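You operate a simulated robot arm through the tools that you are given. There is no shell and no other tool. Be economical: measure what you need, move in short steps, check, and stop when the job is done.

You are at the controls of a simulated robot arm. One attempt, no reset.

Task
Fit the wall feeder with the blue ring that the yellow label names.
Fine: slacken the ring thumb screw, stand the old ring on top of the controller, seat the new one and tighten the screw; leave the feeder off. Where these are worked on the way, their far stop is far enough and under half their travel is too little: ring thumb screw.

The check looks at the end state, three seconds after you hand in, the way a careful person would. Anything else that was tipped, shoved, dropped, spilled or broken makes it a failure.

Robot
A 7-joint arm with a fingered hand, fixed in place. Base frame: the origin is at the foot of the arm, x ahead of it, y to its left, z up. Units: mm, degrees, N and s.
Its first joint turns from -166.0 to 166.0 degrees. Payload 4 kg.
Tool frame: the origin (TCP) lies between the finger pads and is the grasp point; the fingertips stand 30 mm ahead of it; z points along the fingers, y is the line along which they close. The gripper opens to 104 mm. The gripper's body begins 35 mm behind the TCP. The gripper is a hand of 4 fingers: y runs from the thumb to the fingers, the wrist lies at [-15, -113, -190] in the tool frame, and closing takes about 1.5 s.
Orientation is that of the tool frame in the base frame, as a unit quaternion [x, y, z, w]. With the fingers straight down and the wrist toward the robot, the tool's x, y and z point along [0, 1, 0], [1, 0, 0] and [0, 0, -1] of the base frame.

Tools
- The arm moves only by the tool step_arm. Its argument "steps" is text: rows parted by semicolons, each of 6 numbers parted by spaces: the shift along the base's x, y, z in mm, then the turn, a rotation vector about the base's x, y, z in degrees. In form: x y z rx ry rz; .... A call has 1 to 10 rows; each row is the pose to reach, as a shift and turn from the pose commanded when the call began. "gripper" is the finger opening in mm, from 0 to 104, set as the call begins (left out, the last holds). A row lasts 0.2 s, in which the tool goes at most 50 mm and 8.6 degrees; a call with a longer step from one row to the next is refused whole, and so is a gripper value outside its range. Where a pose cannot be reached the arm comes as near as it can. A force on the tool above 40 N (or 10 N above the force at the start of the call, whichever is more), or a blocked arm, ends the call early, and 0.2 s more pass. The fingers move at their own pace (about 153 mm/s each) and stop on an object; they squeeze with about 22 N. The grip force told is the motor's: it shows also when the fingers shut on nothing. Time passes only in rows, and 0.2 s behind the last, so rows that repeat a pose let the fingers close. The reply holds the time, the measured pose of the TCP, the force on the tool along the base axes, the opening and the grip force, in the units named above and with some noise, with the torque about the TCP (base axes, N m) and any sound that the robot's microphone picked up.
- Cameras (640 x 400 px; columns grow to the right, rows downward): "scene" is fixed at [220.9, -501.5, 1604.6]; the picture's right is [-0.90, -0.44, 0.00], its down [-0.43, 0.88, -0.19] and it looks along [0.08, -0.17, -0.98] (base axes); focal length 318 px, centre (320, 200). "wrist" rides on the gripper at [61, -92, -130] in the tool frame; the picture's right is [-0.81, 0.28, -0.52], its down [-0.53, -0.71, 0.46] and it looks along [-0.24, 0.64, 0.72] (tool axes); focal length 275 px, centre (320, 200).
- snapshot(camera): a new picture of that camera. No time passes.
- set_fingers(index, middle, ring, thumb_bend, thumb_turn): sets how far each is bent, from 0 (flat) to 1 (curled in); at 0.3 the hand is open as for a grip, at 0.7 the pads meet at the TCP. One left out holds its place. A second passes; each finger stops where it meets its share of the squeeze, and holds until it gets a number again. A gripper value or a shape takes the hand back. It gives what a move gives, with no picture; readings hold the bend of each and the force on the fingers (four entries, about 0 where the hand has none), thumb and palm. thumb_turn goes from beside the hand (0) to across from the fingers (1), as for a grip.
- hand_shape(shape): the hand has 4 fingers and takes this shape, open, in about a second: jaw (thumb against the fingers, like two jaws); tri (thumb and two fingers); tip (a fingertip pinch); poke (one finger out to press); point (the index stretched); flat (the hand flat); cup (the hand cupped); fist (a fist). The gripper value then closes the fingers along that shape, each until it touches; the sizes above hold for jaw. It gives what a move gives, with no picture.
- locate(camera, pixels): for up to 12 pixels [column, row] of the newest picture of that camera ("zoom" is the newest enlarged one), the place [x, y, z] in the base frame of the surface seen there, good to about 2 mm. No time passes.
- zoom(camera, box): a new picture of the part [left, top, right, bottom] of that camera's present view, enlarged. No time passes.
- job_done(): hands the job in; it is judged then, once.

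Work in short steps. Measure before you move; look again where a grasp or a placing could have gone wrong, and mend it. You have 80 turns and 54 pictures in all, those below and enlarged ones among them. Open the gripper and draw the arm clear of the work before you hand the job in, unless the task says otherwise; then end with one line.

The tools are called after ">>>" as a command line: name --argument value ..., lists and objects as JSON in quotes. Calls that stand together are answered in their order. step_arm: Moves the arm, as the interface text tells. Its arguments: {"type":"object","properties":{"steps":{"type":"string"},"gripper":{"type":"number"}},"required":["steps"]} The other tools are called the same way: hand_shape (shape) gives the hand a shape; set_fingers (index, middle, ring, thumb_bend, thumb_turn) moves the fingers one by one; snapshot (camera) takes a picture; locate (camera, pixels) gives the place of the surface under pixels of a picture; zoom (camera, box) takes an enlarged picture of a part of a camera's view; job_done () hands the job in.

At the start:

```text
time: 0.0
tcp_pos: [302.7, -444.2, 1188.2]
orientation: [0.707, 0.707, 0.0, 0.0]
contact_force: [0.7, 0.0, -0.4]
moment: [-0.03, -0.02, 0.01]
gripper_width: 103.6
grip_force: 0.0
shape: jaw
bend: [0.3, 0.3, 0.3, 0.3, 0.98]
finger forces: [0.0, 0.0, 0.1, 0.0, 0.1, 0.1]
```

scene: 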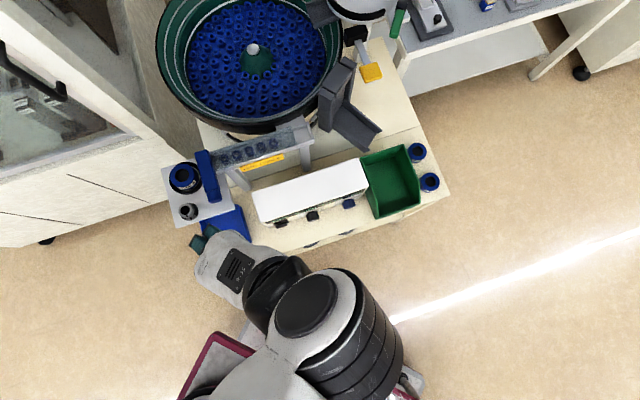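
wrist: 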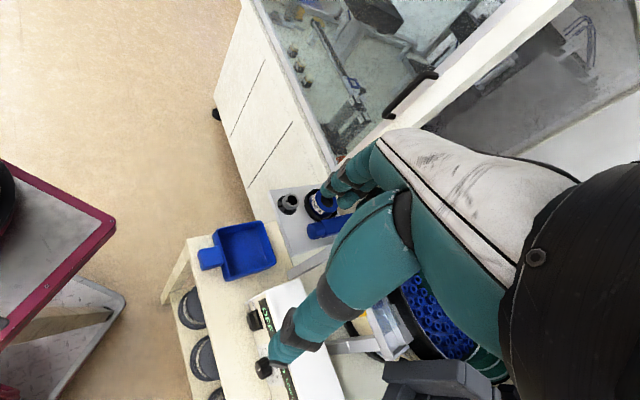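

The scene shows a feeder bowl, a controller (white box around 312,190), a wall-plate with a ring at (186,178) and a screw at (188,212), and blue rings at (417,152) and (429,182). I zoom in on both areas.

>>> zoom --camera "scene" --box '[150, 110, 310, 250]'

>>> zoom --camera "scene" --box '[300, 110, 460, 250]'

>>> zoom --camera "scene" --box '[290, 0, 450, 100]'

```text
2.86 times, centred on (230, 180) of scene
```

zoom: 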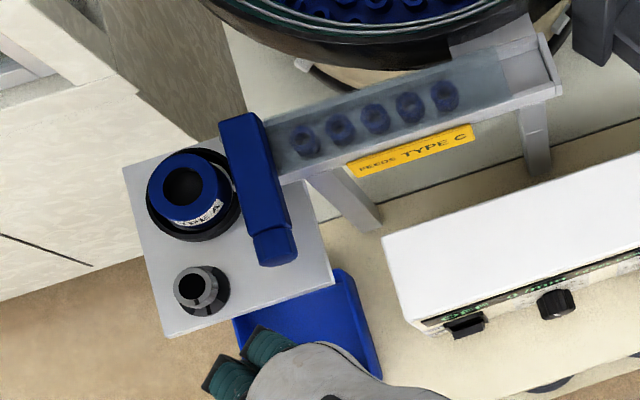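

```text
2.86 times, centred on (380, 180) of scene
```

zoom: 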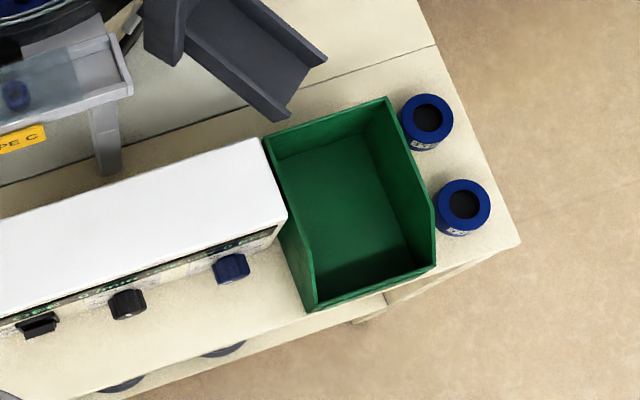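

```text
4.00 times, centred on (370, 50) of scene
```

zoom: 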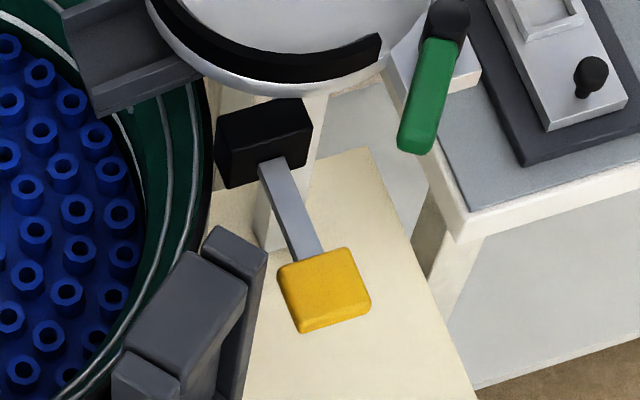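

The yellow label seems to read "FEEDS TYPE C", and the fitted ring "TYPE A". I need to read the spare rings' labels and measure the parts.

>>> zoom --camera "scene" --box '[395, 135, 451, 200]'

>>> zoom --camera "scene" --box '[236, 140, 286, 180]'

>>> locate --camera "scene" --pixels '[[184, 173], [177, 186], [186, 200], [188, 210], [205, 205], [172, 215], [210, 175], [260, 195], [310, 195], [360, 170], [416, 146], [429, 176]]'

```text
6.15 times, centred on (423, 168) of scene
```

zoom: 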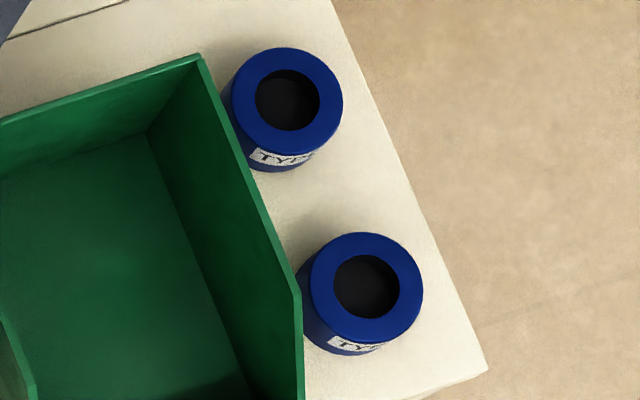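

```text
10.00 times, centred on (261, 160) of scene
```

zoom: 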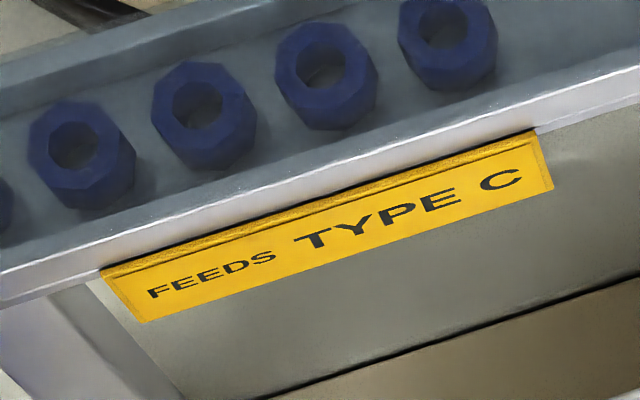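

```text
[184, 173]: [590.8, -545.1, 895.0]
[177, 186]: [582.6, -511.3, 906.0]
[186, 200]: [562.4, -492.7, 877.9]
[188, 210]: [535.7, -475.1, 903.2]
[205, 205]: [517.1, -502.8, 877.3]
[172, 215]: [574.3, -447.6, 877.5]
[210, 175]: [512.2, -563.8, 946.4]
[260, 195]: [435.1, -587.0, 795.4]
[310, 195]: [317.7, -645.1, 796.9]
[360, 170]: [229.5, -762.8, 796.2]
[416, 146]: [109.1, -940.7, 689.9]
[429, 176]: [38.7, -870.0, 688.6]
```

The label clearly reads "TYPE C". The spare rings' letters are hidden from above, so I move the wrist camera in front of them, turning the tool toward them.

>>> step_arm --steps "-30 -29.4 -25 -1.07 -1.95 -5.82; -60 -58.8 -50 -2.14 -3.9 -11.64; -90 -88 -76 -3.2 -5.85 -17.5; -120 -117.6 -102 -4.3 -7.8 -23.3; -151 -147 -127 -5.35 -9.75 -29.1; -181 -176 -153 -6.4 -11.7 -34.9; -211 -206 -178 -7.5 -13.65 -40.7; -241 -235 -204 -8.55 -15.6 -46.6; -272 -265 -229 -9.6 -17.5 -52.4; -302 -294 -255 -10.7 -19.5 -58.2"

>>> step_arm --steps "-30 -29.4 -25 -1.07 -1.95 -5.82; -60 -58.8 -50 -2.14 -3.9 -11.64"

>>> snapshot --camera "wrist"

>>> snapshot --camera "scene"

```text
time: 2.2
tcp_pos: [0.5, -738.2, 933.3]
orientation: [0.947, 0.263, 0.051, 0.178]
contact_force: [-1.0, -0.3, 0.1]
moment: [0.0, 0.02, 0.0]
gripper_width: 103.7
grip_force: 0.0
shape: jaw
bend: [0.3, 0.3, 0.3, 0.3, 0.98]
finger forces: [0.0, 0.0, 0.1, 0.0, 0.0, 0.1]
```

```text
time: 2.8
tcp_pos: [-59.1, -797.8, 883.0]
orientation: [0.963, 0.161, 0.061, 0.208]
contact_force: [0.4, 0.2, 0.1]
moment: [0.01, 0.04, 0.01]
gripper_width: 103.3
grip_force: 0.1
shape: jaw
bend: [0.3, 0.3, 0.3, 0.3, 0.98]
finger forces: [0.0, 0.0, 0.0, 0.1, 0.1, 0.0]
```

```text
46 pictures are left
```

wrist: 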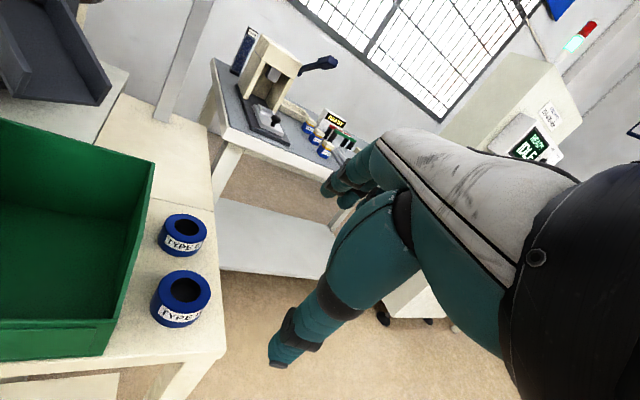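

```text
45 pictures are left
```

scene: 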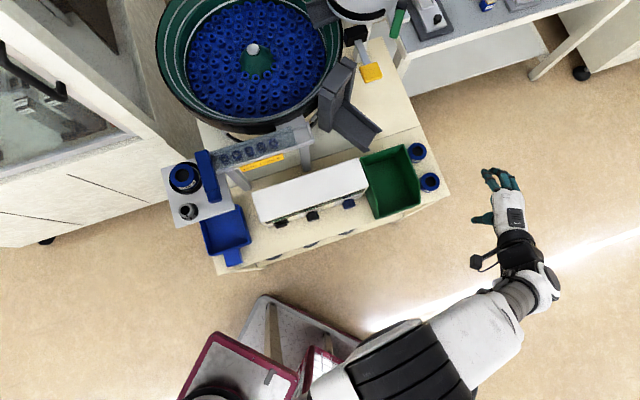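

The labels are visible at (183,245) and (178,312); I enlarge them and measure the rings.

>>> zoom --camera "wrist" --box '[140, 205, 230, 335]'

>>> locate --camera "wrist" --pixels '[[180, 218], [165, 229], [205, 234], [183, 238], [183, 250], [182, 273], [155, 292], [208, 293], [181, 303], [181, 325], [210, 310], [150, 165]]'

>>> locate --camera "scene" --pixels '[[416, 143], [416, 154], [411, 149], [424, 151], [429, 173], [429, 184], [422, 181], [437, 182], [404, 152], [418, 204], [363, 154], [440, 180]]'

```text
3.08 times, centred on (185, 270) of wrist
```

zoom: 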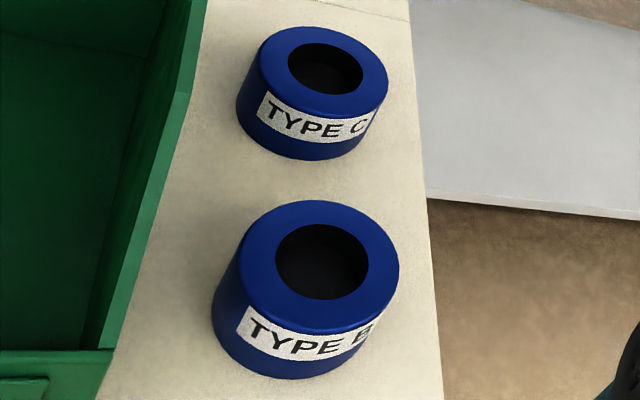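

```text
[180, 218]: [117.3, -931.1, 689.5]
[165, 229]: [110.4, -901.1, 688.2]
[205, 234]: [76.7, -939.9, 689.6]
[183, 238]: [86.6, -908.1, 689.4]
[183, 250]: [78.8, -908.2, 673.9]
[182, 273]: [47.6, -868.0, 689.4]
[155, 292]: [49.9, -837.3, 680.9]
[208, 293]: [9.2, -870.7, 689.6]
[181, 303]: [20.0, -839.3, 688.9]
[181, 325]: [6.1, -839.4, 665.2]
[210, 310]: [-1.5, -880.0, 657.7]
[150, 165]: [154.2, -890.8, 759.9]
```

```text
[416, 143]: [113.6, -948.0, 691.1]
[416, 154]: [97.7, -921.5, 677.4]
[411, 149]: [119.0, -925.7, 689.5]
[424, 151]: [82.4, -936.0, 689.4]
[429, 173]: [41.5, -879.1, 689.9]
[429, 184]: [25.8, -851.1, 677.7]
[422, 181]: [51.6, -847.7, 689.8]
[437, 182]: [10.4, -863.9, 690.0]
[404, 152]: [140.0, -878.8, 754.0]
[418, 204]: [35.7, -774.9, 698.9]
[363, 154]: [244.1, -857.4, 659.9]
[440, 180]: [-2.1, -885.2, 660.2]
```

TYPE C is the far ring (zoom (318,85)). I measure its rim points in this zoom.

>>> locate --camera "zoom" --pixels '[[289, 68], [362, 72], [326, 46], [325, 92], [252, 75], [384, 80], [320, 30], [312, 112], [290, 153], [277, 262], [367, 265], [322, 204]]'

```text
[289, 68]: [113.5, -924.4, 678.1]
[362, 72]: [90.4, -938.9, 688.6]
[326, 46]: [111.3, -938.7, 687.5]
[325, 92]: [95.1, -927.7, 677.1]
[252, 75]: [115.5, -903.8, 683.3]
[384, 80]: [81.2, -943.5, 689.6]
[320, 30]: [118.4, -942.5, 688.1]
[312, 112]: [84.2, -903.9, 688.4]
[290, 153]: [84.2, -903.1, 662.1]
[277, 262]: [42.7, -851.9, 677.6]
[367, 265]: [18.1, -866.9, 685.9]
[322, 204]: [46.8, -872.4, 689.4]
```

Ring C's centre is about (100,-923.5), radius 26, top 689.5, table 659. Now I move to look closely at the wall plate, turning the tool straight down with its closing line along the machine's front-back direction.

>>> step_arm --steps "40 22.5 15 2.2 1.2 0.7; 80 45 30 4.4 2.5 1.4; 120 67.5 45 6.5 3.7 2.1; 160 90 60 8.7 5 2.8; 200 112.5 75 10.9 6.2 3.5; 240 135 90 13.1 7.4 4.1; 280 157.5 105 15.3 8.7 4.8; 320 180 120 17.4 9.9 5.5; 360 202.5 135 19.6 11.2 6.2; 400 225 150 21.8 12.4 6.9"

>>> step_arm --steps "33 18 7 0 0 0; 66 36 15 0 0 0; 99 54 22 0 0 0; 131 71 29 0 0 0"

>>> snapshot --camera "wrist"

```text
time: 5.0
tcp_pos: [341.2, -575.2, 1034.1]
orientation: [0.974, 0.225, -0.001, 0.001]
contact_force: [0.0, 0.4, -0.1]
moment: [-0.01, -0.02, -0.01]
gripper_width: 103.8
grip_force: 0.0
shape: jaw
bend: [0.3, 0.3, 0.3, 0.3, 0.98]
finger forces: [0.0, 0.0, 0.0, 0.0, 0.0, 0.0]
```

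```text
time: 6.0
tcp_pos: [472.3, -502.0, 1064.2]
orientation: [0.974, 0.226, -0.001, 0.0]
contact_force: [0.2, 0.4, -0.3]
moment: [0.03, 0.0, -0.02]
gripper_width: 104.0
grip_force: 0.0
shape: jaw
bend: [0.3, 0.3, 0.3, 0.3, 0.98]
finger forces: [0.1, 0.1, 0.0, 0.0, 0.0, 0.0]
```

```text
43 pictures are left
```

wrist: 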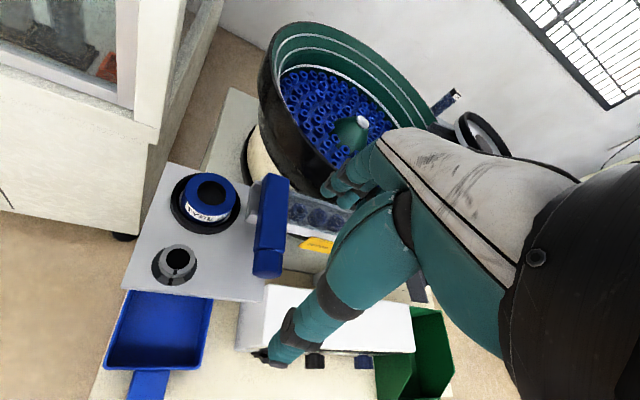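

>>> zoom --camera "wrist" --box '[120, 155, 310, 305]'

>>> snapshot --camera "scene"

```text
2.67 times, centred on (215, 230) of wrist
```

zoom: 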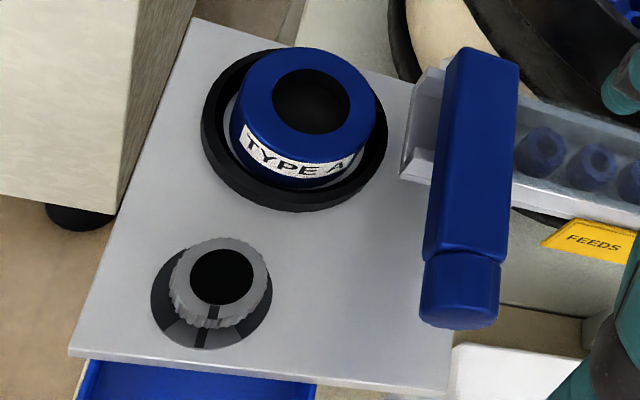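

```text
41 pictures are left
```

scene: 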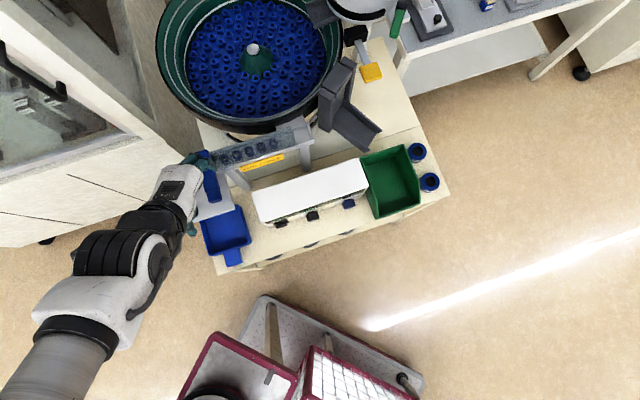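

Ring A sits in a black cup; the thumb screw is a knurled vertical knob with a pointer line. I measure these in the zoom.

>>> locate --camera "zoom" --pixels '[[245, 90], [372, 95], [310, 50], [300, 140], [210, 120], [300, 200], [172, 285], [268, 280], [220, 242], [212, 310], [155, 300], [266, 315]]'

>>> locate --camera "zoom" --pixels '[[484, 50], [515, 150], [430, 250], [500, 255], [460, 318], [200, 345], [220, 275], [385, 130], [310, 95], [330, 260], [275, 50], [405, 170]]'

```text
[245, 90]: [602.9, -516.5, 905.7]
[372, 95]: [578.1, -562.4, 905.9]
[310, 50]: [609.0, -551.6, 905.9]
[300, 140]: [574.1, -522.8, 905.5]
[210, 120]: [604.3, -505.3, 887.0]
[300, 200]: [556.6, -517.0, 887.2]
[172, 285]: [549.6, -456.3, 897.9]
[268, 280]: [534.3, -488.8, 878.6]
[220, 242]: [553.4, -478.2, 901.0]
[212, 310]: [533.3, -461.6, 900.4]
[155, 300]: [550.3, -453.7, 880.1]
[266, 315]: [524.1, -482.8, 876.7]
```

```text
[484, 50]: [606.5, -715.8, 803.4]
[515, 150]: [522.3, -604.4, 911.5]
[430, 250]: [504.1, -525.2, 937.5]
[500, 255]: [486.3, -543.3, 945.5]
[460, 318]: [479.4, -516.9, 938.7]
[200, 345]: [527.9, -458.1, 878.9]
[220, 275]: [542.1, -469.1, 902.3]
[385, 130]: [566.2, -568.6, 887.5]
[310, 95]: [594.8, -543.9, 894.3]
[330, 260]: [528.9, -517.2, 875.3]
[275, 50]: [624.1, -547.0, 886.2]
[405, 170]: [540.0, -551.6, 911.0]
```

Ring A is centred at about (591,-538.5), top 906, cup rim 887; the knob is at about (543,-470), radius 15, top 902. I move over the knob with a narrowed opening and look.

>>> step_arm --steps "24 11 -10 0 0 0; 48 22 -25 0 0 0; 71 32 -40 0 0 0; 71 32 -79 0 0 0; 71 32 -79 0 0 0; 71 32 -79 0 0 0" --gripper 55

>>> snapshot --camera "wrist"

>>> snapshot --camera "scene"

```text
time: 7.4
tcp_pos: [542.2, -469.0, 983.3]
orientation: [0.974, 0.226, -0.002, 0.0]
contact_force: [0.3, 0.4, -0.5]
moment: [0.01, 0.01, -0.01]
gripper_width: 55.3
grip_force: 0.2
shape: jaw
bend: [0.74, 0.43, 0.4, 0.68, 1.0]
finger forces: [0.0, 0.1, 0.0, 0.0, 0.0, 0.0]
```

```text
40 pictures are left
```

wrist: 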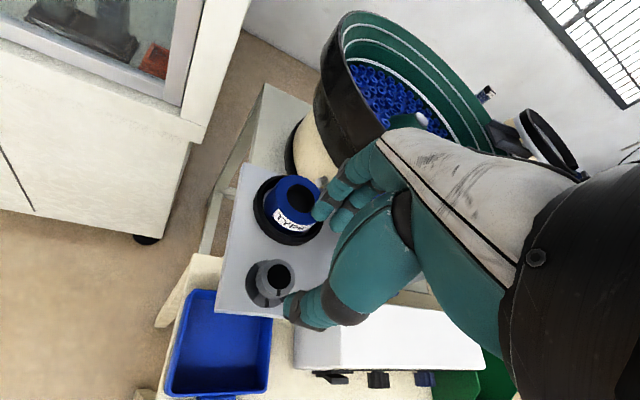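

```text
39 pictures are left
```

scene: 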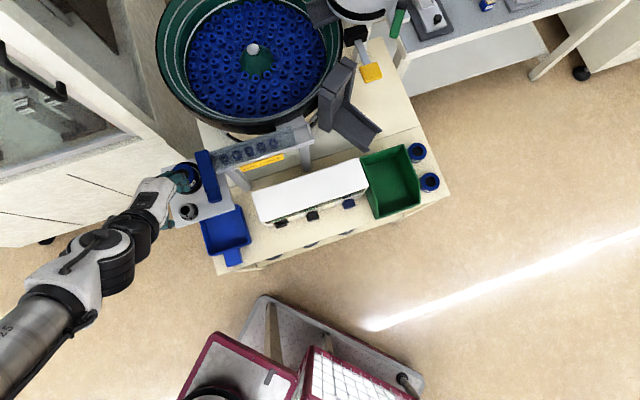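

The hand is above the knob. I measure the actual fingertip places before descending.

>>> zoom --camera "wrist" --box '[240, 150, 400, 350]'

>>> locate --camera "wrist" --pixels '[[318, 212], [335, 185], [333, 222], [350, 195], [288, 300], [300, 318], [320, 325], [325, 290], [275, 270], [262, 275], [290, 272], [272, 292]]'

```text
2.00 times, centred on (320, 250) of wrist
```

zoom: 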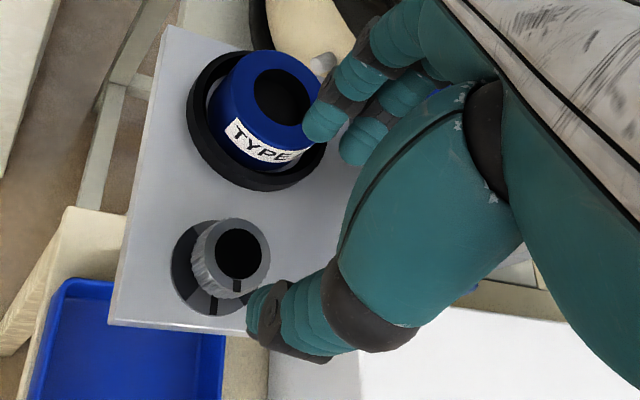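

```text
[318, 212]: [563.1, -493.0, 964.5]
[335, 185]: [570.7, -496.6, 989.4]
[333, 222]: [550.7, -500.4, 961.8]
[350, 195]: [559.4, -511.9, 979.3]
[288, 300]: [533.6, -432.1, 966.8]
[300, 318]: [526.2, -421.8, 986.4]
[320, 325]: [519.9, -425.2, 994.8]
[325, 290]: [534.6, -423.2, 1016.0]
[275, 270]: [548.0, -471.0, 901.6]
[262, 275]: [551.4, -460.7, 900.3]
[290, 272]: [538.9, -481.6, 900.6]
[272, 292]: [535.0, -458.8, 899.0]
```

Fingertips straddle the TCP symmetrically (about ±32 mm), and sit about 25 below it. I descend on the knob to TCP z≈912.

>>> step_arm --steps "2 -1 -20 0 0 0; 2 -1 -40 0 0 0; 2 -1 -55 0 0 0; 2 -1 -71 0 0 0; 2 -1 -71 0 0 0"

>>> zoom --camera "wrist" --box '[200, 120, 420, 370]'

```text
time: 8.6
tcp_pos: [544.6, -470.8, 911.4]
orientation: [0.974, 0.225, -0.002, 0.001]
contact_force: [-0.2, -0.1, 0.7]
moment: [0.0, -0.01, -0.01]
gripper_width: 54.3
grip_force: 0.0
shape: jaw
bend: [0.74, 0.44, 0.4, 0.68, 1.0]
finger forces: [0.7, 0.9, 0.0, 0.0, 0.0, 0.0]
```

```text
1.60 times, centred on (310, 245) of wrist
```

zoom: 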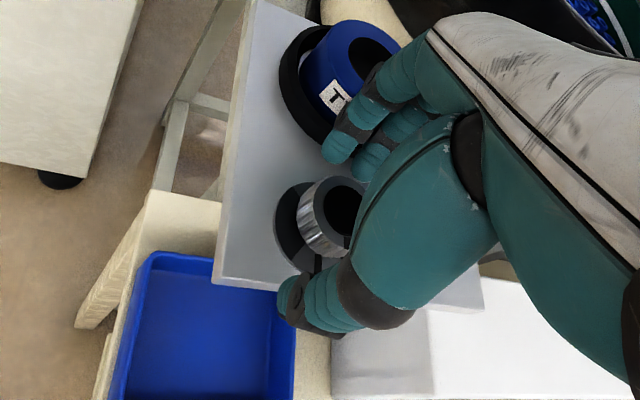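

The fingers straddle the knob. I close on it, holding still.

>>> step_arm --steps "0 0 0 0 0 0; 0 0 0 0 0 0; 0 0 0 0 0 0; 0 0 0 0 0 0; 0 0 0 0 0 0; 0 0 0 0 0 0; 0 0 0 0 0 0" --gripper 10

>>> zoom --camera "wrist" --box '[200, 120, 420, 370]'

```text
time: 10.2
tcp_pos: [543.9, -470.2, 911.8]
orientation: [0.974, 0.225, -0.002, 0.0]
contact_force: [-0.7, 6.4, -4.3]
moment: [0.15, 0.01, -0.02]
gripper_width: 23.9
grip_force: 21.9
shape: jaw
bend: [0.73, 0.58, 0.63, 0.74, 1.0]
finger forces: [10.1, 5.4, 0.1, 0.0, 20.8, 0.1]
```

```text
1.60 times, centred on (310, 245) of wrist
```

zoom: 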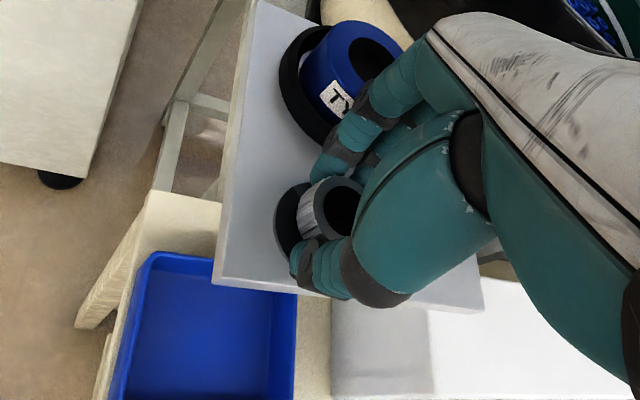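

Gripped (24 mm, thumb 21 N). I turn counter-clockwise (slacken) about the knob axis, watching the torque.

>>> step_arm --steps "0 0 0 0 0 6; 0 0 0 0 0 12; 0 0 0 0 0 18; 0 0 0 0 0 24; 0 0 0 0 0 30; 0 0 0 0 0 36; 0 0 0 0 0 42; 0 0 0 0 0 48; 0 0 0 0 0 54; 0 0 0 0 0 60"

>>> snapshot --camera "wrist"

>>> zoom --camera "scene" --box '[130, 130, 270, 230]'

```text
time: 12.4
tcp_pos: [543.4, -470.4, 913.2]
orientation: [0.731, 0.682, -0.001, 0.001]
contact_force: [-10.5, 8.0, -2.9]
moment: [0.16, 0.3, -0.03]
gripper_width: 23.2
grip_force: 21.4
shape: jaw
bend: [0.73, 0.6, 0.63, 0.74, 0.98]
finger forces: [9.8, 3.4, 0.0, 0.1, 24.4, 0.1]
```

```text
35 pictures are left
```

wrist: 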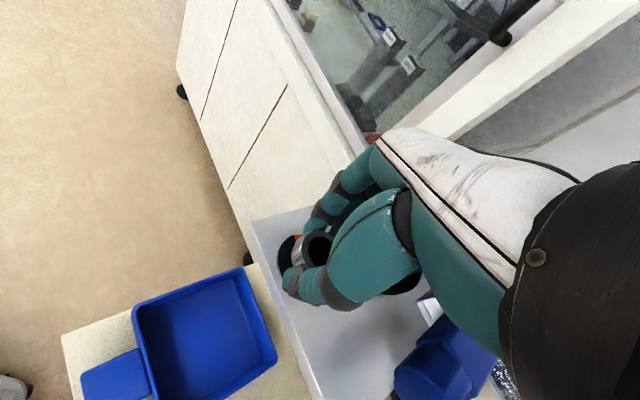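

```text
4.00 times, centred on (200, 180) of scene
```

zoom: 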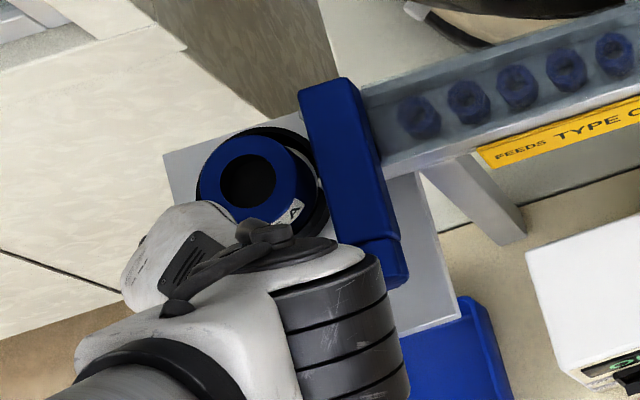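

Knob turned with the hand, ring A undisturbed; a red mark appeared near (298,250). I look closer.

>>> zoom --camera "wrist" --box '[250, 200, 370, 320]'

```text
3.33 times, centred on (310, 260) of wrist
```

zoom: 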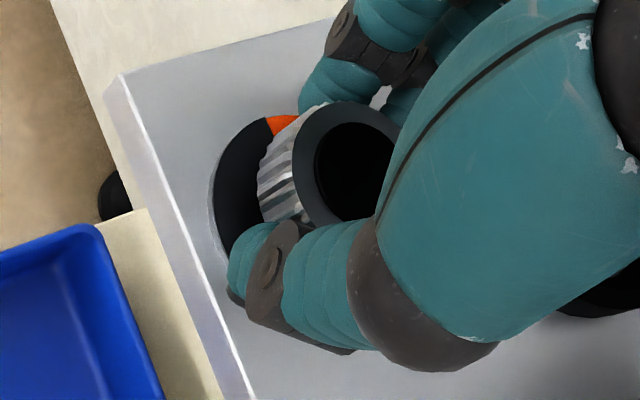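

The dial under the knob shows an orange sector. I continue turning, watching for a stop.

>>> step_arm --steps "0 0 0 0 0 6; 0 0 0 0 0 12; 0 0 0 0 0 18; 0 0 0 0 0 24; 0 0 0 0 0 30; 0 0 0 0 0 36; 0 0 0 0 0 42; 0 0 0 0 0 48; 0 0 0 0 0 54; 0 0 0 0 0 60"

>>> snapshot --camera "wrist"

```text
time: 14.6
tcp_pos: [544.7, -471.3, 911.0]
orientation: [0.292, 0.957, -0.001, 0.001]
contact_force: [-4.3, -1.6, -5.4]
moment: [-0.02, 0.02, -0.24]
gripper_width: 22.3
grip_force: 22.3
shape: jaw
bend: [0.73, 0.61, 0.63, 0.75, 0.95]
finger forces: [13.7, 4.6, 0.1, 0.0, 23.2, 0.1]
```

```text
32 pictures are left
```

wrist: 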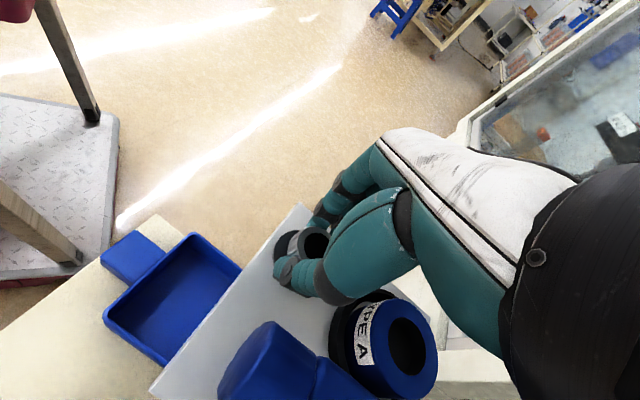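

Torque now shows −0.24 N m, perhaps a stop. I turn a bit more to see whether it climbs.

>>> step_arm --steps "0 0 0 0 0 6; 0 0 0 0 0 12; 0 0 0 0 0 18; 0 0 0 0 0 18"

>>> zoom --camera "wrist" --box '[250, 200, 370, 320]'

```text
time: 15.6
tcp_pos: [545.6, -470.7, 911.6]
orientation: [0.138, 0.99, -0.001, 0.001]
contact_force: [-2.0, 2.2, -7.0]
moment: [0.05, -0.15, -0.28]
gripper_width: 21.5
grip_force: 22.0
shape: jaw
bend: [0.73, 0.61, 0.63, 0.76, 0.93]
finger forces: [12.6, 7.5, 0.0, 0.0, 23.6, 0.0]
```

```text
3.33 times, centred on (310, 260) of wrist
```

zoom: 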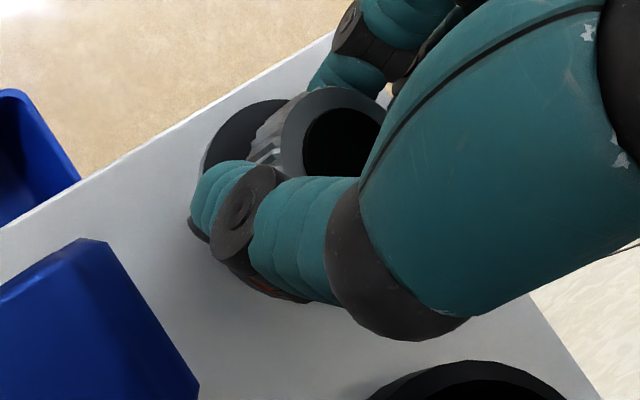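

Torque levels off at −0.28 N m, suggesting the stop. I open, rise, and look at the dial.

>>> step_arm --steps "0 0 0 0 0 0; 0 0 0 0 0 0; 0 0 0 0 0 0; 0 0 0 0 0 0; 0 0 30 0 0 0; 0 0 70 0 0 0; 0 0 100 0 0 -6" --gripper 55

>>> zoom --camera "wrist" --box '[190, 180, 350, 340]'

>>> zoom --camera "scene" --box '[160, 150, 240, 230]'

```text
time: 17.2
tcp_pos: [546.7, -469.2, 1013.7]
orientation: [0.19, 0.982, -0.001, 0.001]
contact_force: [-0.1, 0.9, -0.4]
moment: [0.02, -0.03, 0.03]
gripper_width: 54.5
grip_force: 0.0
shape: jaw
bend: [0.74, 0.43, 0.4, 0.68, 1.0]
finger forces: [0.1, 0.0, 0.1, 0.0, 0.1, 0.0]
```

```text
2.50 times, centred on (270, 260) of wrist
```

zoom: 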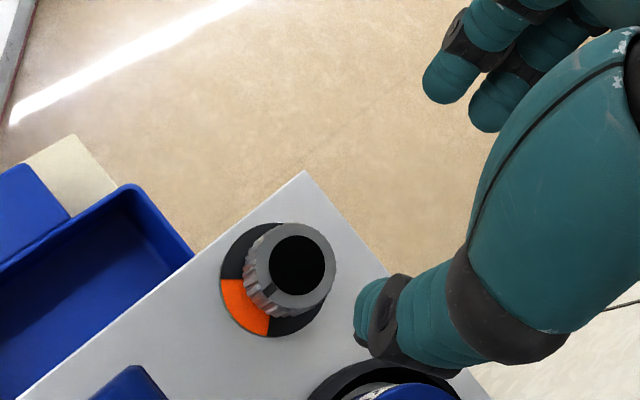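

```text
5.00 times, centred on (200, 190) of scene
```

zoom: 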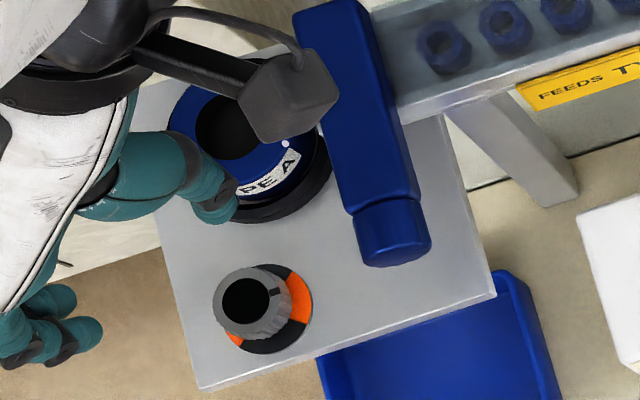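

The pointer has gone from front to right-rear (~115°) and orange shows: slackened. I turn the hand back and go over ring A, and check heights of the bowl and cabinet.

>>> step_arm --steps "0 0 0 0 0 -8; 0 0 0 0 0 -16; 0 0 0 0 0 -24; 0 0 0 0 0 -32; 0 0 0 0 0 -40; 0 0 0 0 0 -48; 0 0 0 0 0 -56; 0 0 0 0 0 -64; 0 0 0 0 0 -72; 0 0 0 0 0 -80" --gripper 80

>>> step_arm --steps "6 -10 0 0 0 -8; 12 -20 0 0 0 -16; 18 -30 0 0 0 -24; 25 -40 0 0 0 -32; 32 -50 0 0 0 -40; 38 -60 -10 0 0 -48; 44 -69 -20 0 0 -52; 44 -69 -30 0 0 -52"

>>> snapshot --camera "wrist"

>>> locate --camera "scene" --pixels '[[200, 128], [225, 131], [180, 110], [150, 160], [160, 190], [140, 140], [205, 152], [204, 165]]'

```text
time: 19.4
tcp_pos: [545.2, -470.1, 1012.2]
orientation: [0.777, 0.629, -0.001, 0.001]
contact_force: [1.0, -0.2, -0.2]
moment: [0.02, -0.02, 0.03]
gripper_width: 79.7
grip_force: 0.0
shape: jaw
bend: [0.27, 0.35, 0.32, 0.53, 0.99]
finger forces: [0.1, 0.1, 0.0, 0.0, 0.0, 0.0]
```

```text
time: 21.2
tcp_pos: [588.9, -539.5, 981.6]
orientation: [0.974, 0.225, -0.002, 0.0]
contact_force: [-0.3, -0.5, -0.5]
moment: [0.01, -0.02, -0.01]
gripper_width: 79.7
grip_force: 0.1
shape: jaw
bend: [0.27, 0.35, 0.32, 0.53, 0.99]
finger forces: [0.0, 0.1, 0.0, 0.0, 0.0, 0.0]
```

```text
28 pictures are left
```

wrist: 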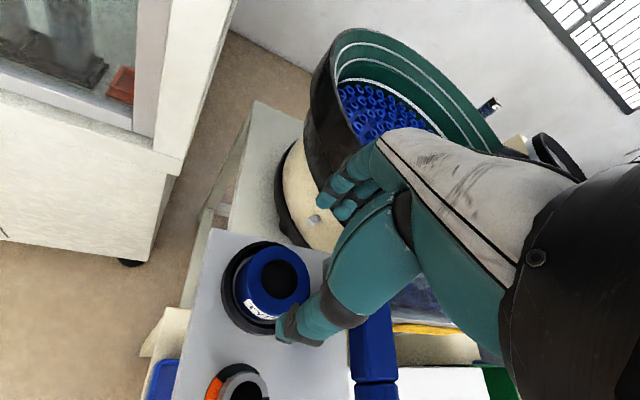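

```text
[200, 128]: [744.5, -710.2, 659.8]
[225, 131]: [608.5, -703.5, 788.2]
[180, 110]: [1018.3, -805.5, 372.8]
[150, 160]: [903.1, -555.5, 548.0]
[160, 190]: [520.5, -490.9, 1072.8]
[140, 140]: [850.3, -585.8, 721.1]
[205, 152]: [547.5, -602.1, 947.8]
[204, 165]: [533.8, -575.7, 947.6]
```

The hand is over ring A with room around. I refine the ring centre from this nearer view.

>>> locate --camera "wrist" --pixels '[[244, 272], [306, 278], [280, 250], [270, 307], [255, 257], [297, 300], [225, 290], [262, 330], [275, 245], [320, 225], [350, 210], [285, 340]]'

```text
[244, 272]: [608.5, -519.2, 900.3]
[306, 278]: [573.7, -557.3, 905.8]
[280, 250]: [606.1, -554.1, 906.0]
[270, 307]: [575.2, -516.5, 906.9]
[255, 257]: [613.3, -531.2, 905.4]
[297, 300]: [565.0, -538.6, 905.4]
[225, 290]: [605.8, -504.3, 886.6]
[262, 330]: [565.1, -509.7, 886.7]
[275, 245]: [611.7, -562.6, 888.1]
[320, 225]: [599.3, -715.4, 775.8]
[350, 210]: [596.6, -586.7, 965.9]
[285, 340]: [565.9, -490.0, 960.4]
```

Ring centre refined to (590.4,-536.5). I descend so the tips reach just above the cup rim, then close.

>>> step_arm --steps "1.5 3 -20 0 0 0; 1.5 3 -40 0 0 0; 1.5 3 -55 0 0 0; 1.5 3 -64 0 0 0; 1.5 3 -64 0 0 0"

>>> step_arm --steps "0 0 0 0 0 0; 0 0 0 0 0 0; 0 0 0 0 0 0; 0 0 0 0 0 0; 0 0 0 0 0 0; 0 0 0 0 0 0; 0 0 0 0 0 0" --gripper 30

>>> zoom --camera "wrist" --box '[200, 150, 400, 350]'

```text
time: 22.4
tcp_pos: [590.3, -535.9, 918.4]
orientation: [0.974, 0.225, -0.002, 0.001]
contact_force: [-0.2, 0.0, -0.3]
moment: [0.03, -0.02, -0.05]
gripper_width: 79.8
grip_force: 0.2
shape: jaw
bend: [0.27, 0.35, 0.32, 0.53, 0.99]
finger forces: [0.0, 0.0, 0.1, 0.0, 0.0, 0.1]
```

```text
time: 24.0
tcp_pos: [590.1, -537.6, 918.7]
orientation: [0.974, 0.225, -0.002, 0.001]
contact_force: [0.5, -0.9, 7.2]
moment: [-0.09, -0.07, 0.0]
gripper_width: 57.7
grip_force: 22.5
shape: jaw
bend: [0.74, 0.41, 0.44, 0.67, 1.0]
finger forces: [12.1, 8.7, 0.1, 0.0, 18.2, 0.1]
```

```text
2.00 times, centred on (300, 250) of wrist
```

zoom: 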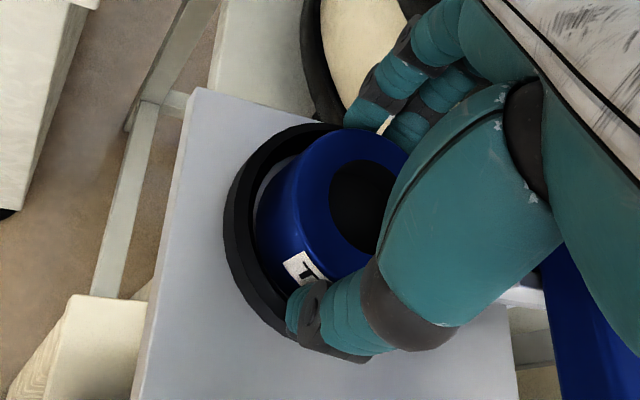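

Gripped with thumb and fingers. I lift straight up gently and look.

>>> step_arm --steps "0 0 3 0 0 0; 0 0 8 0 0 0; 0 0 14 0 0 0; 0 0 22 0 0 0; 0 0 32 0 0 0; 0 0 45 0 0 0; 0 0 60 0 0 0; 0 0 75 0 0 0"

>>> zoom --camera "wrist" --box '[150, 150, 400, 400]'

```text
time: 25.8
tcp_pos: [590.0, -537.0, 993.0]
orientation: [0.974, 0.225, -0.002, 0.001]
contact_force: [-0.2, 0.0, -0.9]
moment: [0.02, 0.01, -0.03]
gripper_width: 50.9
grip_force: 22.0
shape: jaw
bend: [0.74, 0.43, 0.44, 0.72, 1.0]
finger forces: [10.3, 5.3, 0.0, 0.1, 15.7, 0.1]
```

```text
1.60 times, centred on (275, 275) of wrist
```

zoom: 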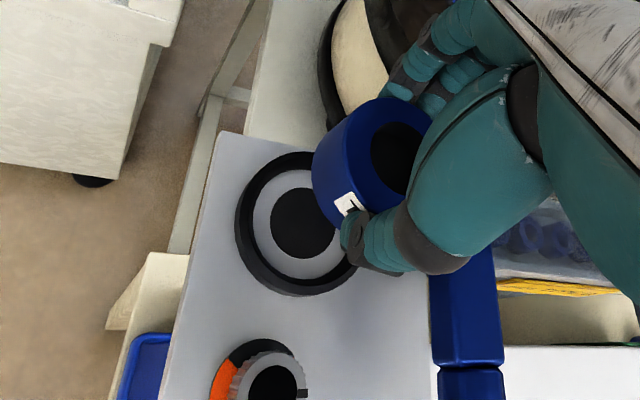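

Ring A is out. I measure the empty seat and the held ring's top and bottom.

>>> locate --camera "zoom" --pixels '[[302, 222], [275, 225], [330, 222], [302, 190], [302, 256], [253, 225], [345, 235], [285, 165], [300, 290], [345, 125], [400, 105], [345, 215]]'

>>> locate --camera "zoom" --pixels '[[360, 150], [375, 205], [395, 110], [420, 125], [318, 170], [330, 215], [390, 150], [262, 180], [265, 262], [335, 265], [278, 200], [278, 245]]'

```text
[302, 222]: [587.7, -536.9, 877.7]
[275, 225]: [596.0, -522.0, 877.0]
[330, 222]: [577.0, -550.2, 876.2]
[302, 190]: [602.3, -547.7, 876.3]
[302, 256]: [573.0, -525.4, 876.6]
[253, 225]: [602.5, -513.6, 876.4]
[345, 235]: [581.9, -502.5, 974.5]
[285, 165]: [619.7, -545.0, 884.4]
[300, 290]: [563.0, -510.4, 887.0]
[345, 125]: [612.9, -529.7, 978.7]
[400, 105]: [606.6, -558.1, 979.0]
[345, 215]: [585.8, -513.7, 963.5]
```

```text
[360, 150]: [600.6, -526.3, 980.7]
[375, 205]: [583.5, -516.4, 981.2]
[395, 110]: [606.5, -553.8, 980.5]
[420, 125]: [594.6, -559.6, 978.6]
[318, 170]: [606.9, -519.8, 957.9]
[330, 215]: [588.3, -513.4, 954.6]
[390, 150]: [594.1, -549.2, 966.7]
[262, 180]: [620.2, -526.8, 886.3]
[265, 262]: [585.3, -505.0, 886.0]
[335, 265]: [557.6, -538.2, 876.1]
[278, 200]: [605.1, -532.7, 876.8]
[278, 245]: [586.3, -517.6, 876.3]
```

Ring A is level, top 12.7 mm below TCP; seat floor is at z 876.5. I measure the controller top and the nearby track for the placing.

>>> locate --camera "scene" --pixels '[[335, 179], [330, 165], [340, 193], [352, 162], [362, 186], [312, 125], [312, 150], [300, 170], [345, 100], [375, 130], [335, 115], [375, 155]]'

>>> locate --camera "zoom" --pixels '[[240, 225], [258, 190], [290, 155], [270, 280], [330, 288], [350, 265], [256, 225], [290, 178], [338, 245], [310, 278], [290, 270], [310, 173]]'

```text
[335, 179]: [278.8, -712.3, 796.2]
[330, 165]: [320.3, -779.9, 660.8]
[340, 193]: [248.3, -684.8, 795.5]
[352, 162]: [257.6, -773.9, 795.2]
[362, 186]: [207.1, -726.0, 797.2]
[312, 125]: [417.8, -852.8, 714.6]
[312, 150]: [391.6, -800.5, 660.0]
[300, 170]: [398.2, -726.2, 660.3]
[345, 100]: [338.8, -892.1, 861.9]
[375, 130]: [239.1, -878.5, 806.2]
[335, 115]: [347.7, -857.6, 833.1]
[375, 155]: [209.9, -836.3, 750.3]
```

```text
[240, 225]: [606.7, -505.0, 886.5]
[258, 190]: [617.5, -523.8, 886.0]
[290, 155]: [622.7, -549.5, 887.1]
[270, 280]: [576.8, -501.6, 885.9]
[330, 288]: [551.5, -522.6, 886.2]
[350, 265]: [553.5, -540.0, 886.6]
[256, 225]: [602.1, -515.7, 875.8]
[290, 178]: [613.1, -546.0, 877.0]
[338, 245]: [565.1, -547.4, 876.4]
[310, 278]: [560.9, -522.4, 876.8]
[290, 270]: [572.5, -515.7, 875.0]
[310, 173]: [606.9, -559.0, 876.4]
```

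Seat centre ≈(588.5,-537); controller placing spot (279,-712), top 796. I raise over the block and carry ring A there.

>>> step_arm --steps "0 0 20 0 0 0; 0 0 40 0 0 0; -38 -21 45 0 0 0; -77 -43 45 0 0 0; -116 -65 45 0 0 0; -155 -87 45 0 0 0; -194 -109 45 0 0 0; -233 -131 45 0 0 0; -272 -153 30 0 0 0; -311 -175 10 0 0 0"

>>> step_arm --steps "0 0 -40 0 0 0; 0 0 -80 0 0 0; 0 0 -110 0 0 0; 0 0 -130 0 0 0; 0 0 -142 0 0 0; 0 0 -142 0 0 0"

>>> snapshot --camera "wrist"

```text
time: 28.0
tcp_pos: [278.5, -710.0, 1003.1]
orientation: [0.974, 0.226, -0.001, 0.0]
contact_force: [0.1, -0.3, -0.7]
moment: [-0.02, 0.01, -0.04]
gripper_width: 50.6
grip_force: 21.4
shape: jaw
bend: [0.74, 0.43, 0.44, 0.72, 1.0]
finger forces: [10.1, 5.3, 0.0, 0.1, 15.3, 0.1]
```

```text
time: 29.4
tcp_pos: [278.2, -712.6, 860.7]
orientation: [0.974, 0.225, -0.001, 0.001]
contact_force: [-0.4, -0.8, -0.9]
moment: [0.04, -0.02, 0.0]
gripper_width: 50.5
grip_force: 22.4
shape: jaw
bend: [0.74, 0.43, 0.44, 0.72, 1.0]
finger forces: [10.0, 5.3, 0.0, 0.0, 15.2, 0.0]
```

```text
25 pictures are left
```

wrist: 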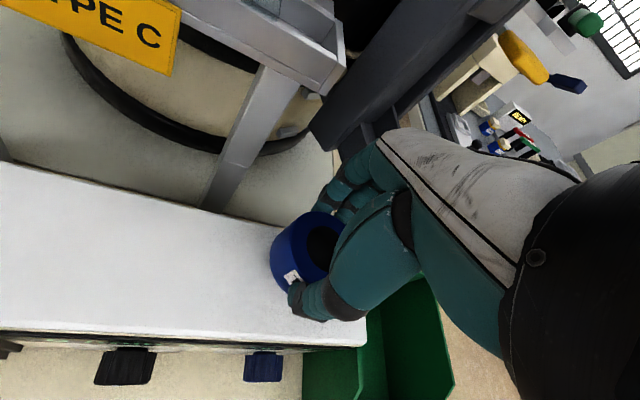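

Over the controller. I lower until slight contact in small steps.

>>> step_arm --steps "0 0 -10 0 0 0; 0 0 -16 0 0 0; 0 0 -18 0 0 0; 0 0 -19 0 0 0; 0 0 -20 0 0 0; 0 0 -21 0 0 0; 0 0 -21.5 0 0 0; 0 0 -21.5 0 0 0"

>>> zoom --camera "wrist" --box '[220, 160, 400, 340]'

```text
time: 31.2
tcp_pos: [279.0, -711.2, 838.5]
orientation: [0.974, 0.225, -0.001, 0.0]
contact_force: [0.0, 0.8, -0.8]
moment: [-0.02, -0.02, 0.02]
gripper_width: 50.1
grip_force: 22.2
shape: jaw
bend: [0.74, 0.43, 0.44, 0.72, 1.0]
finger forces: [10.0, 5.3, 0.0, 0.0, 15.2, 0.0]
```

```text
2.22 times, centred on (310, 250) of wrist
```

zoom: 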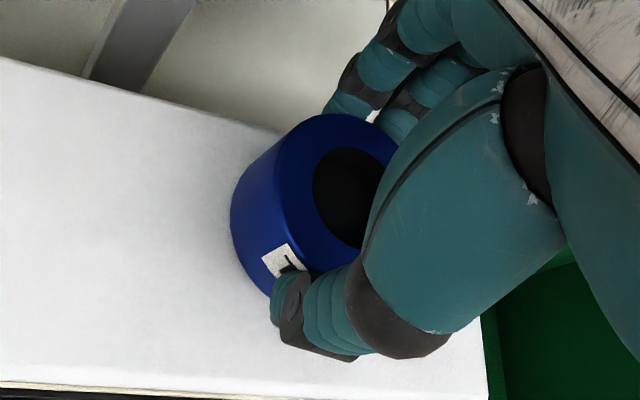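

No contact yet; I lower further in half-millimetre steps.

>>> step_arm --steps "0 0 -0.7 0 0 0; 0 0 -1.4 0 0 0; 0 0 -2.1 0 0 0; 0 0 -2.8 0 0 0; 0 0 -2.8 0 0 0"

>>> locate --camera "zoom" --pixels '[[300, 135], [340, 125], [290, 200], [330, 250], [232, 215], [245, 265], [225, 240], [240, 180], [222, 215]]'

```text
time: 32.4
tcp_pos: [280.1, -711.4, 837.0]
orientation: [0.974, 0.225, -0.002, 0.001]
contact_force: [0.5, 0.3, 10.1]
moment: [-0.18, -0.05, 0.03]
gripper_width: 50.6
grip_force: 22.1
shape: jaw
bend: [0.74, 0.43, 0.44, 0.72, 1.0]
finger forces: [10.6, 6.5, 0.2, 0.0, 17.2, 0.1]
```

```text
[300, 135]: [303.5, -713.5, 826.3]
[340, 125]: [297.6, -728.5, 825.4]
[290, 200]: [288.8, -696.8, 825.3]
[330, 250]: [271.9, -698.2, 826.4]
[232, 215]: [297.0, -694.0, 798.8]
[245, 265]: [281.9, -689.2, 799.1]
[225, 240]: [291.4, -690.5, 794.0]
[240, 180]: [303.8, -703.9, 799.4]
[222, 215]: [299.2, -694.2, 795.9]
```

Contact at 10 N upward; the ring stands level. I ease off a little, open slowly to 80 and rise.

>>> step_arm --steps "0 0 0.8 0 0 0; 0 0 0.8 0 0 0; 0 0 0.8 0 0 0; 0 0 0.8 0 0 0; 0 0 0.8 0 0 0; 0 0 20 0 0 0; 0 0 50 0 0 0; 0 0 90 0 0 0" --gripper 80

>>> zoom --camera "wrist" --box '[170, 160, 400, 390]'

```text
time: 34.2
tcp_pos: [278.6, -711.9, 926.9]
orientation: [0.974, 0.225, -0.001, 0.0]
contact_force: [0.0, -0.5, 0.1]
moment: [0.05, 0.0, -0.02]
gripper_width: 79.9
grip_force: 0.1
shape: jaw
bend: [0.27, 0.35, 0.32, 0.53, 0.99]
finger forces: [0.0, 0.0, 0.1, 0.0, 0.0, 0.0]
```

```text
1.74 times, centred on (285, 275) of wrist
```

zoom: 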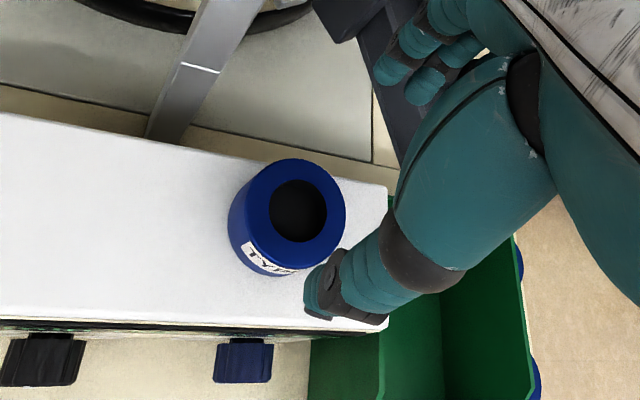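

Ring A stands upright on the controller. I go over ring C and check alignment before descending.

>>> step_arm --steps "-25 -30 0 0 0 0; -51 -60 0 0 0 0; -77 -91 -10 0 0 0; -102 -121 -30 0 0 0; -128 -151 -60 0 0 0; -153 -181 -90 0 0 0; -178.6 -211.6 -120 0 0 0; -178.6 -211.6 -127 0 0 0"

>>> snapshot --camera "wrist"

>>> zoom --camera "scene" --box '[340, 100, 480, 220]'

```text
time: 36.0
tcp_pos: [101.7, -923.3, 799.8]
orientation: [0.974, 0.225, -0.002, 0.001]
contact_force: [0.0, -0.2, -0.7]
moment: [0.01, 0.0, 0.02]
gripper_width: 79.4
grip_force: 0.1
shape: jaw
bend: [0.27, 0.35, 0.32, 0.53, 0.99]
finger forces: [0.1, 0.1, 0.1, 0.1, 0.0, 0.0]
```

```text
22 pictures are left
```

wrist: 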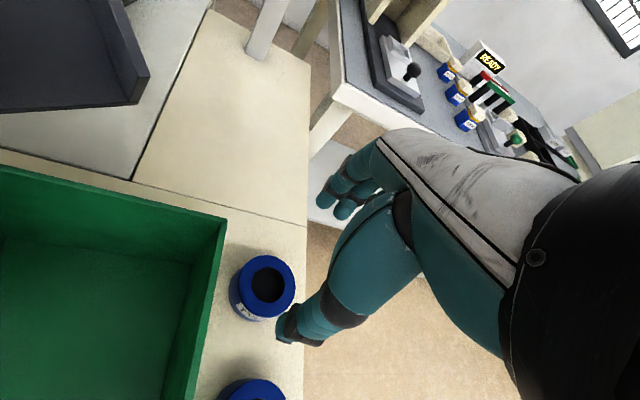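

```text
3.33 times, centred on (410, 160) of scene
```

zoom: 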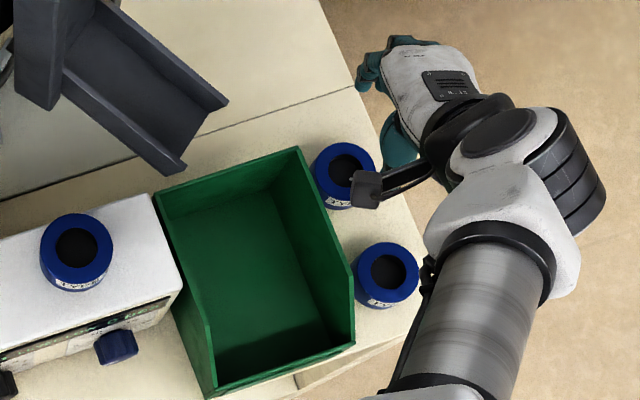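

Clear. I refine ring C's centre from this view.

>>> locate --camera "wrist" --pixels '[[243, 276], [292, 282], [270, 258], [262, 311], [250, 265], [285, 300], [286, 265], [245, 295], [320, 295], [222, 230], [195, 330], [286, 325]]'

```text
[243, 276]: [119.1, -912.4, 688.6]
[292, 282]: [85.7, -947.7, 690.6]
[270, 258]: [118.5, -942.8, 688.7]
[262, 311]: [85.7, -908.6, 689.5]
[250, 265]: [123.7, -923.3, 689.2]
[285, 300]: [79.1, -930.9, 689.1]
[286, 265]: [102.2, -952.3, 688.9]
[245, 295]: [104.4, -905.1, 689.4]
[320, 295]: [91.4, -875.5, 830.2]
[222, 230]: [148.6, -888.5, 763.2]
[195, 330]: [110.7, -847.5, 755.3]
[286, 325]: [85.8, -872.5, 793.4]
```

Ring C's centre ≈(101.5,-926.5). I descend to TCP z 702, watching forces.

>>> step_arm --steps "0.3 -3 -20 0 0 0; 0.3 -3 -40 0 0 0; 0.3 -3 -60 0 0 0; 0.3 -3 -78 0 0 0; 0.3 -3 -90 0 0 0; 0.3 -3 -98 0 0 0; 0.3 -3 -98 0 0 0"

>>> zoom --camera "wrist" --box '[200, 160, 400, 360]'

```text
time: 37.6
tcp_pos: [101.7, -927.0, 701.1]
orientation: [0.974, 0.224, -0.001, 0.0]
contact_force: [0.0, -0.7, -0.4]
moment: [-0.01, 0.02, -0.02]
gripper_width: 79.5
grip_force: 0.0
shape: jaw
bend: [0.27, 0.35, 0.32, 0.53, 0.99]
finger forces: [0.0, 0.1, 0.0, 0.0, 0.0, 0.0]
```

```text
2.00 times, centred on (300, 260) of wrist
```

zoom: 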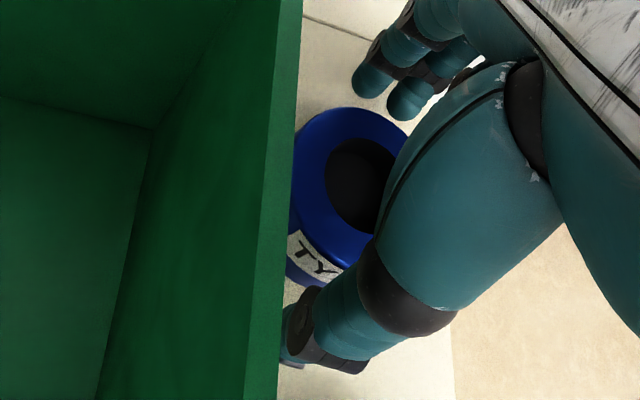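

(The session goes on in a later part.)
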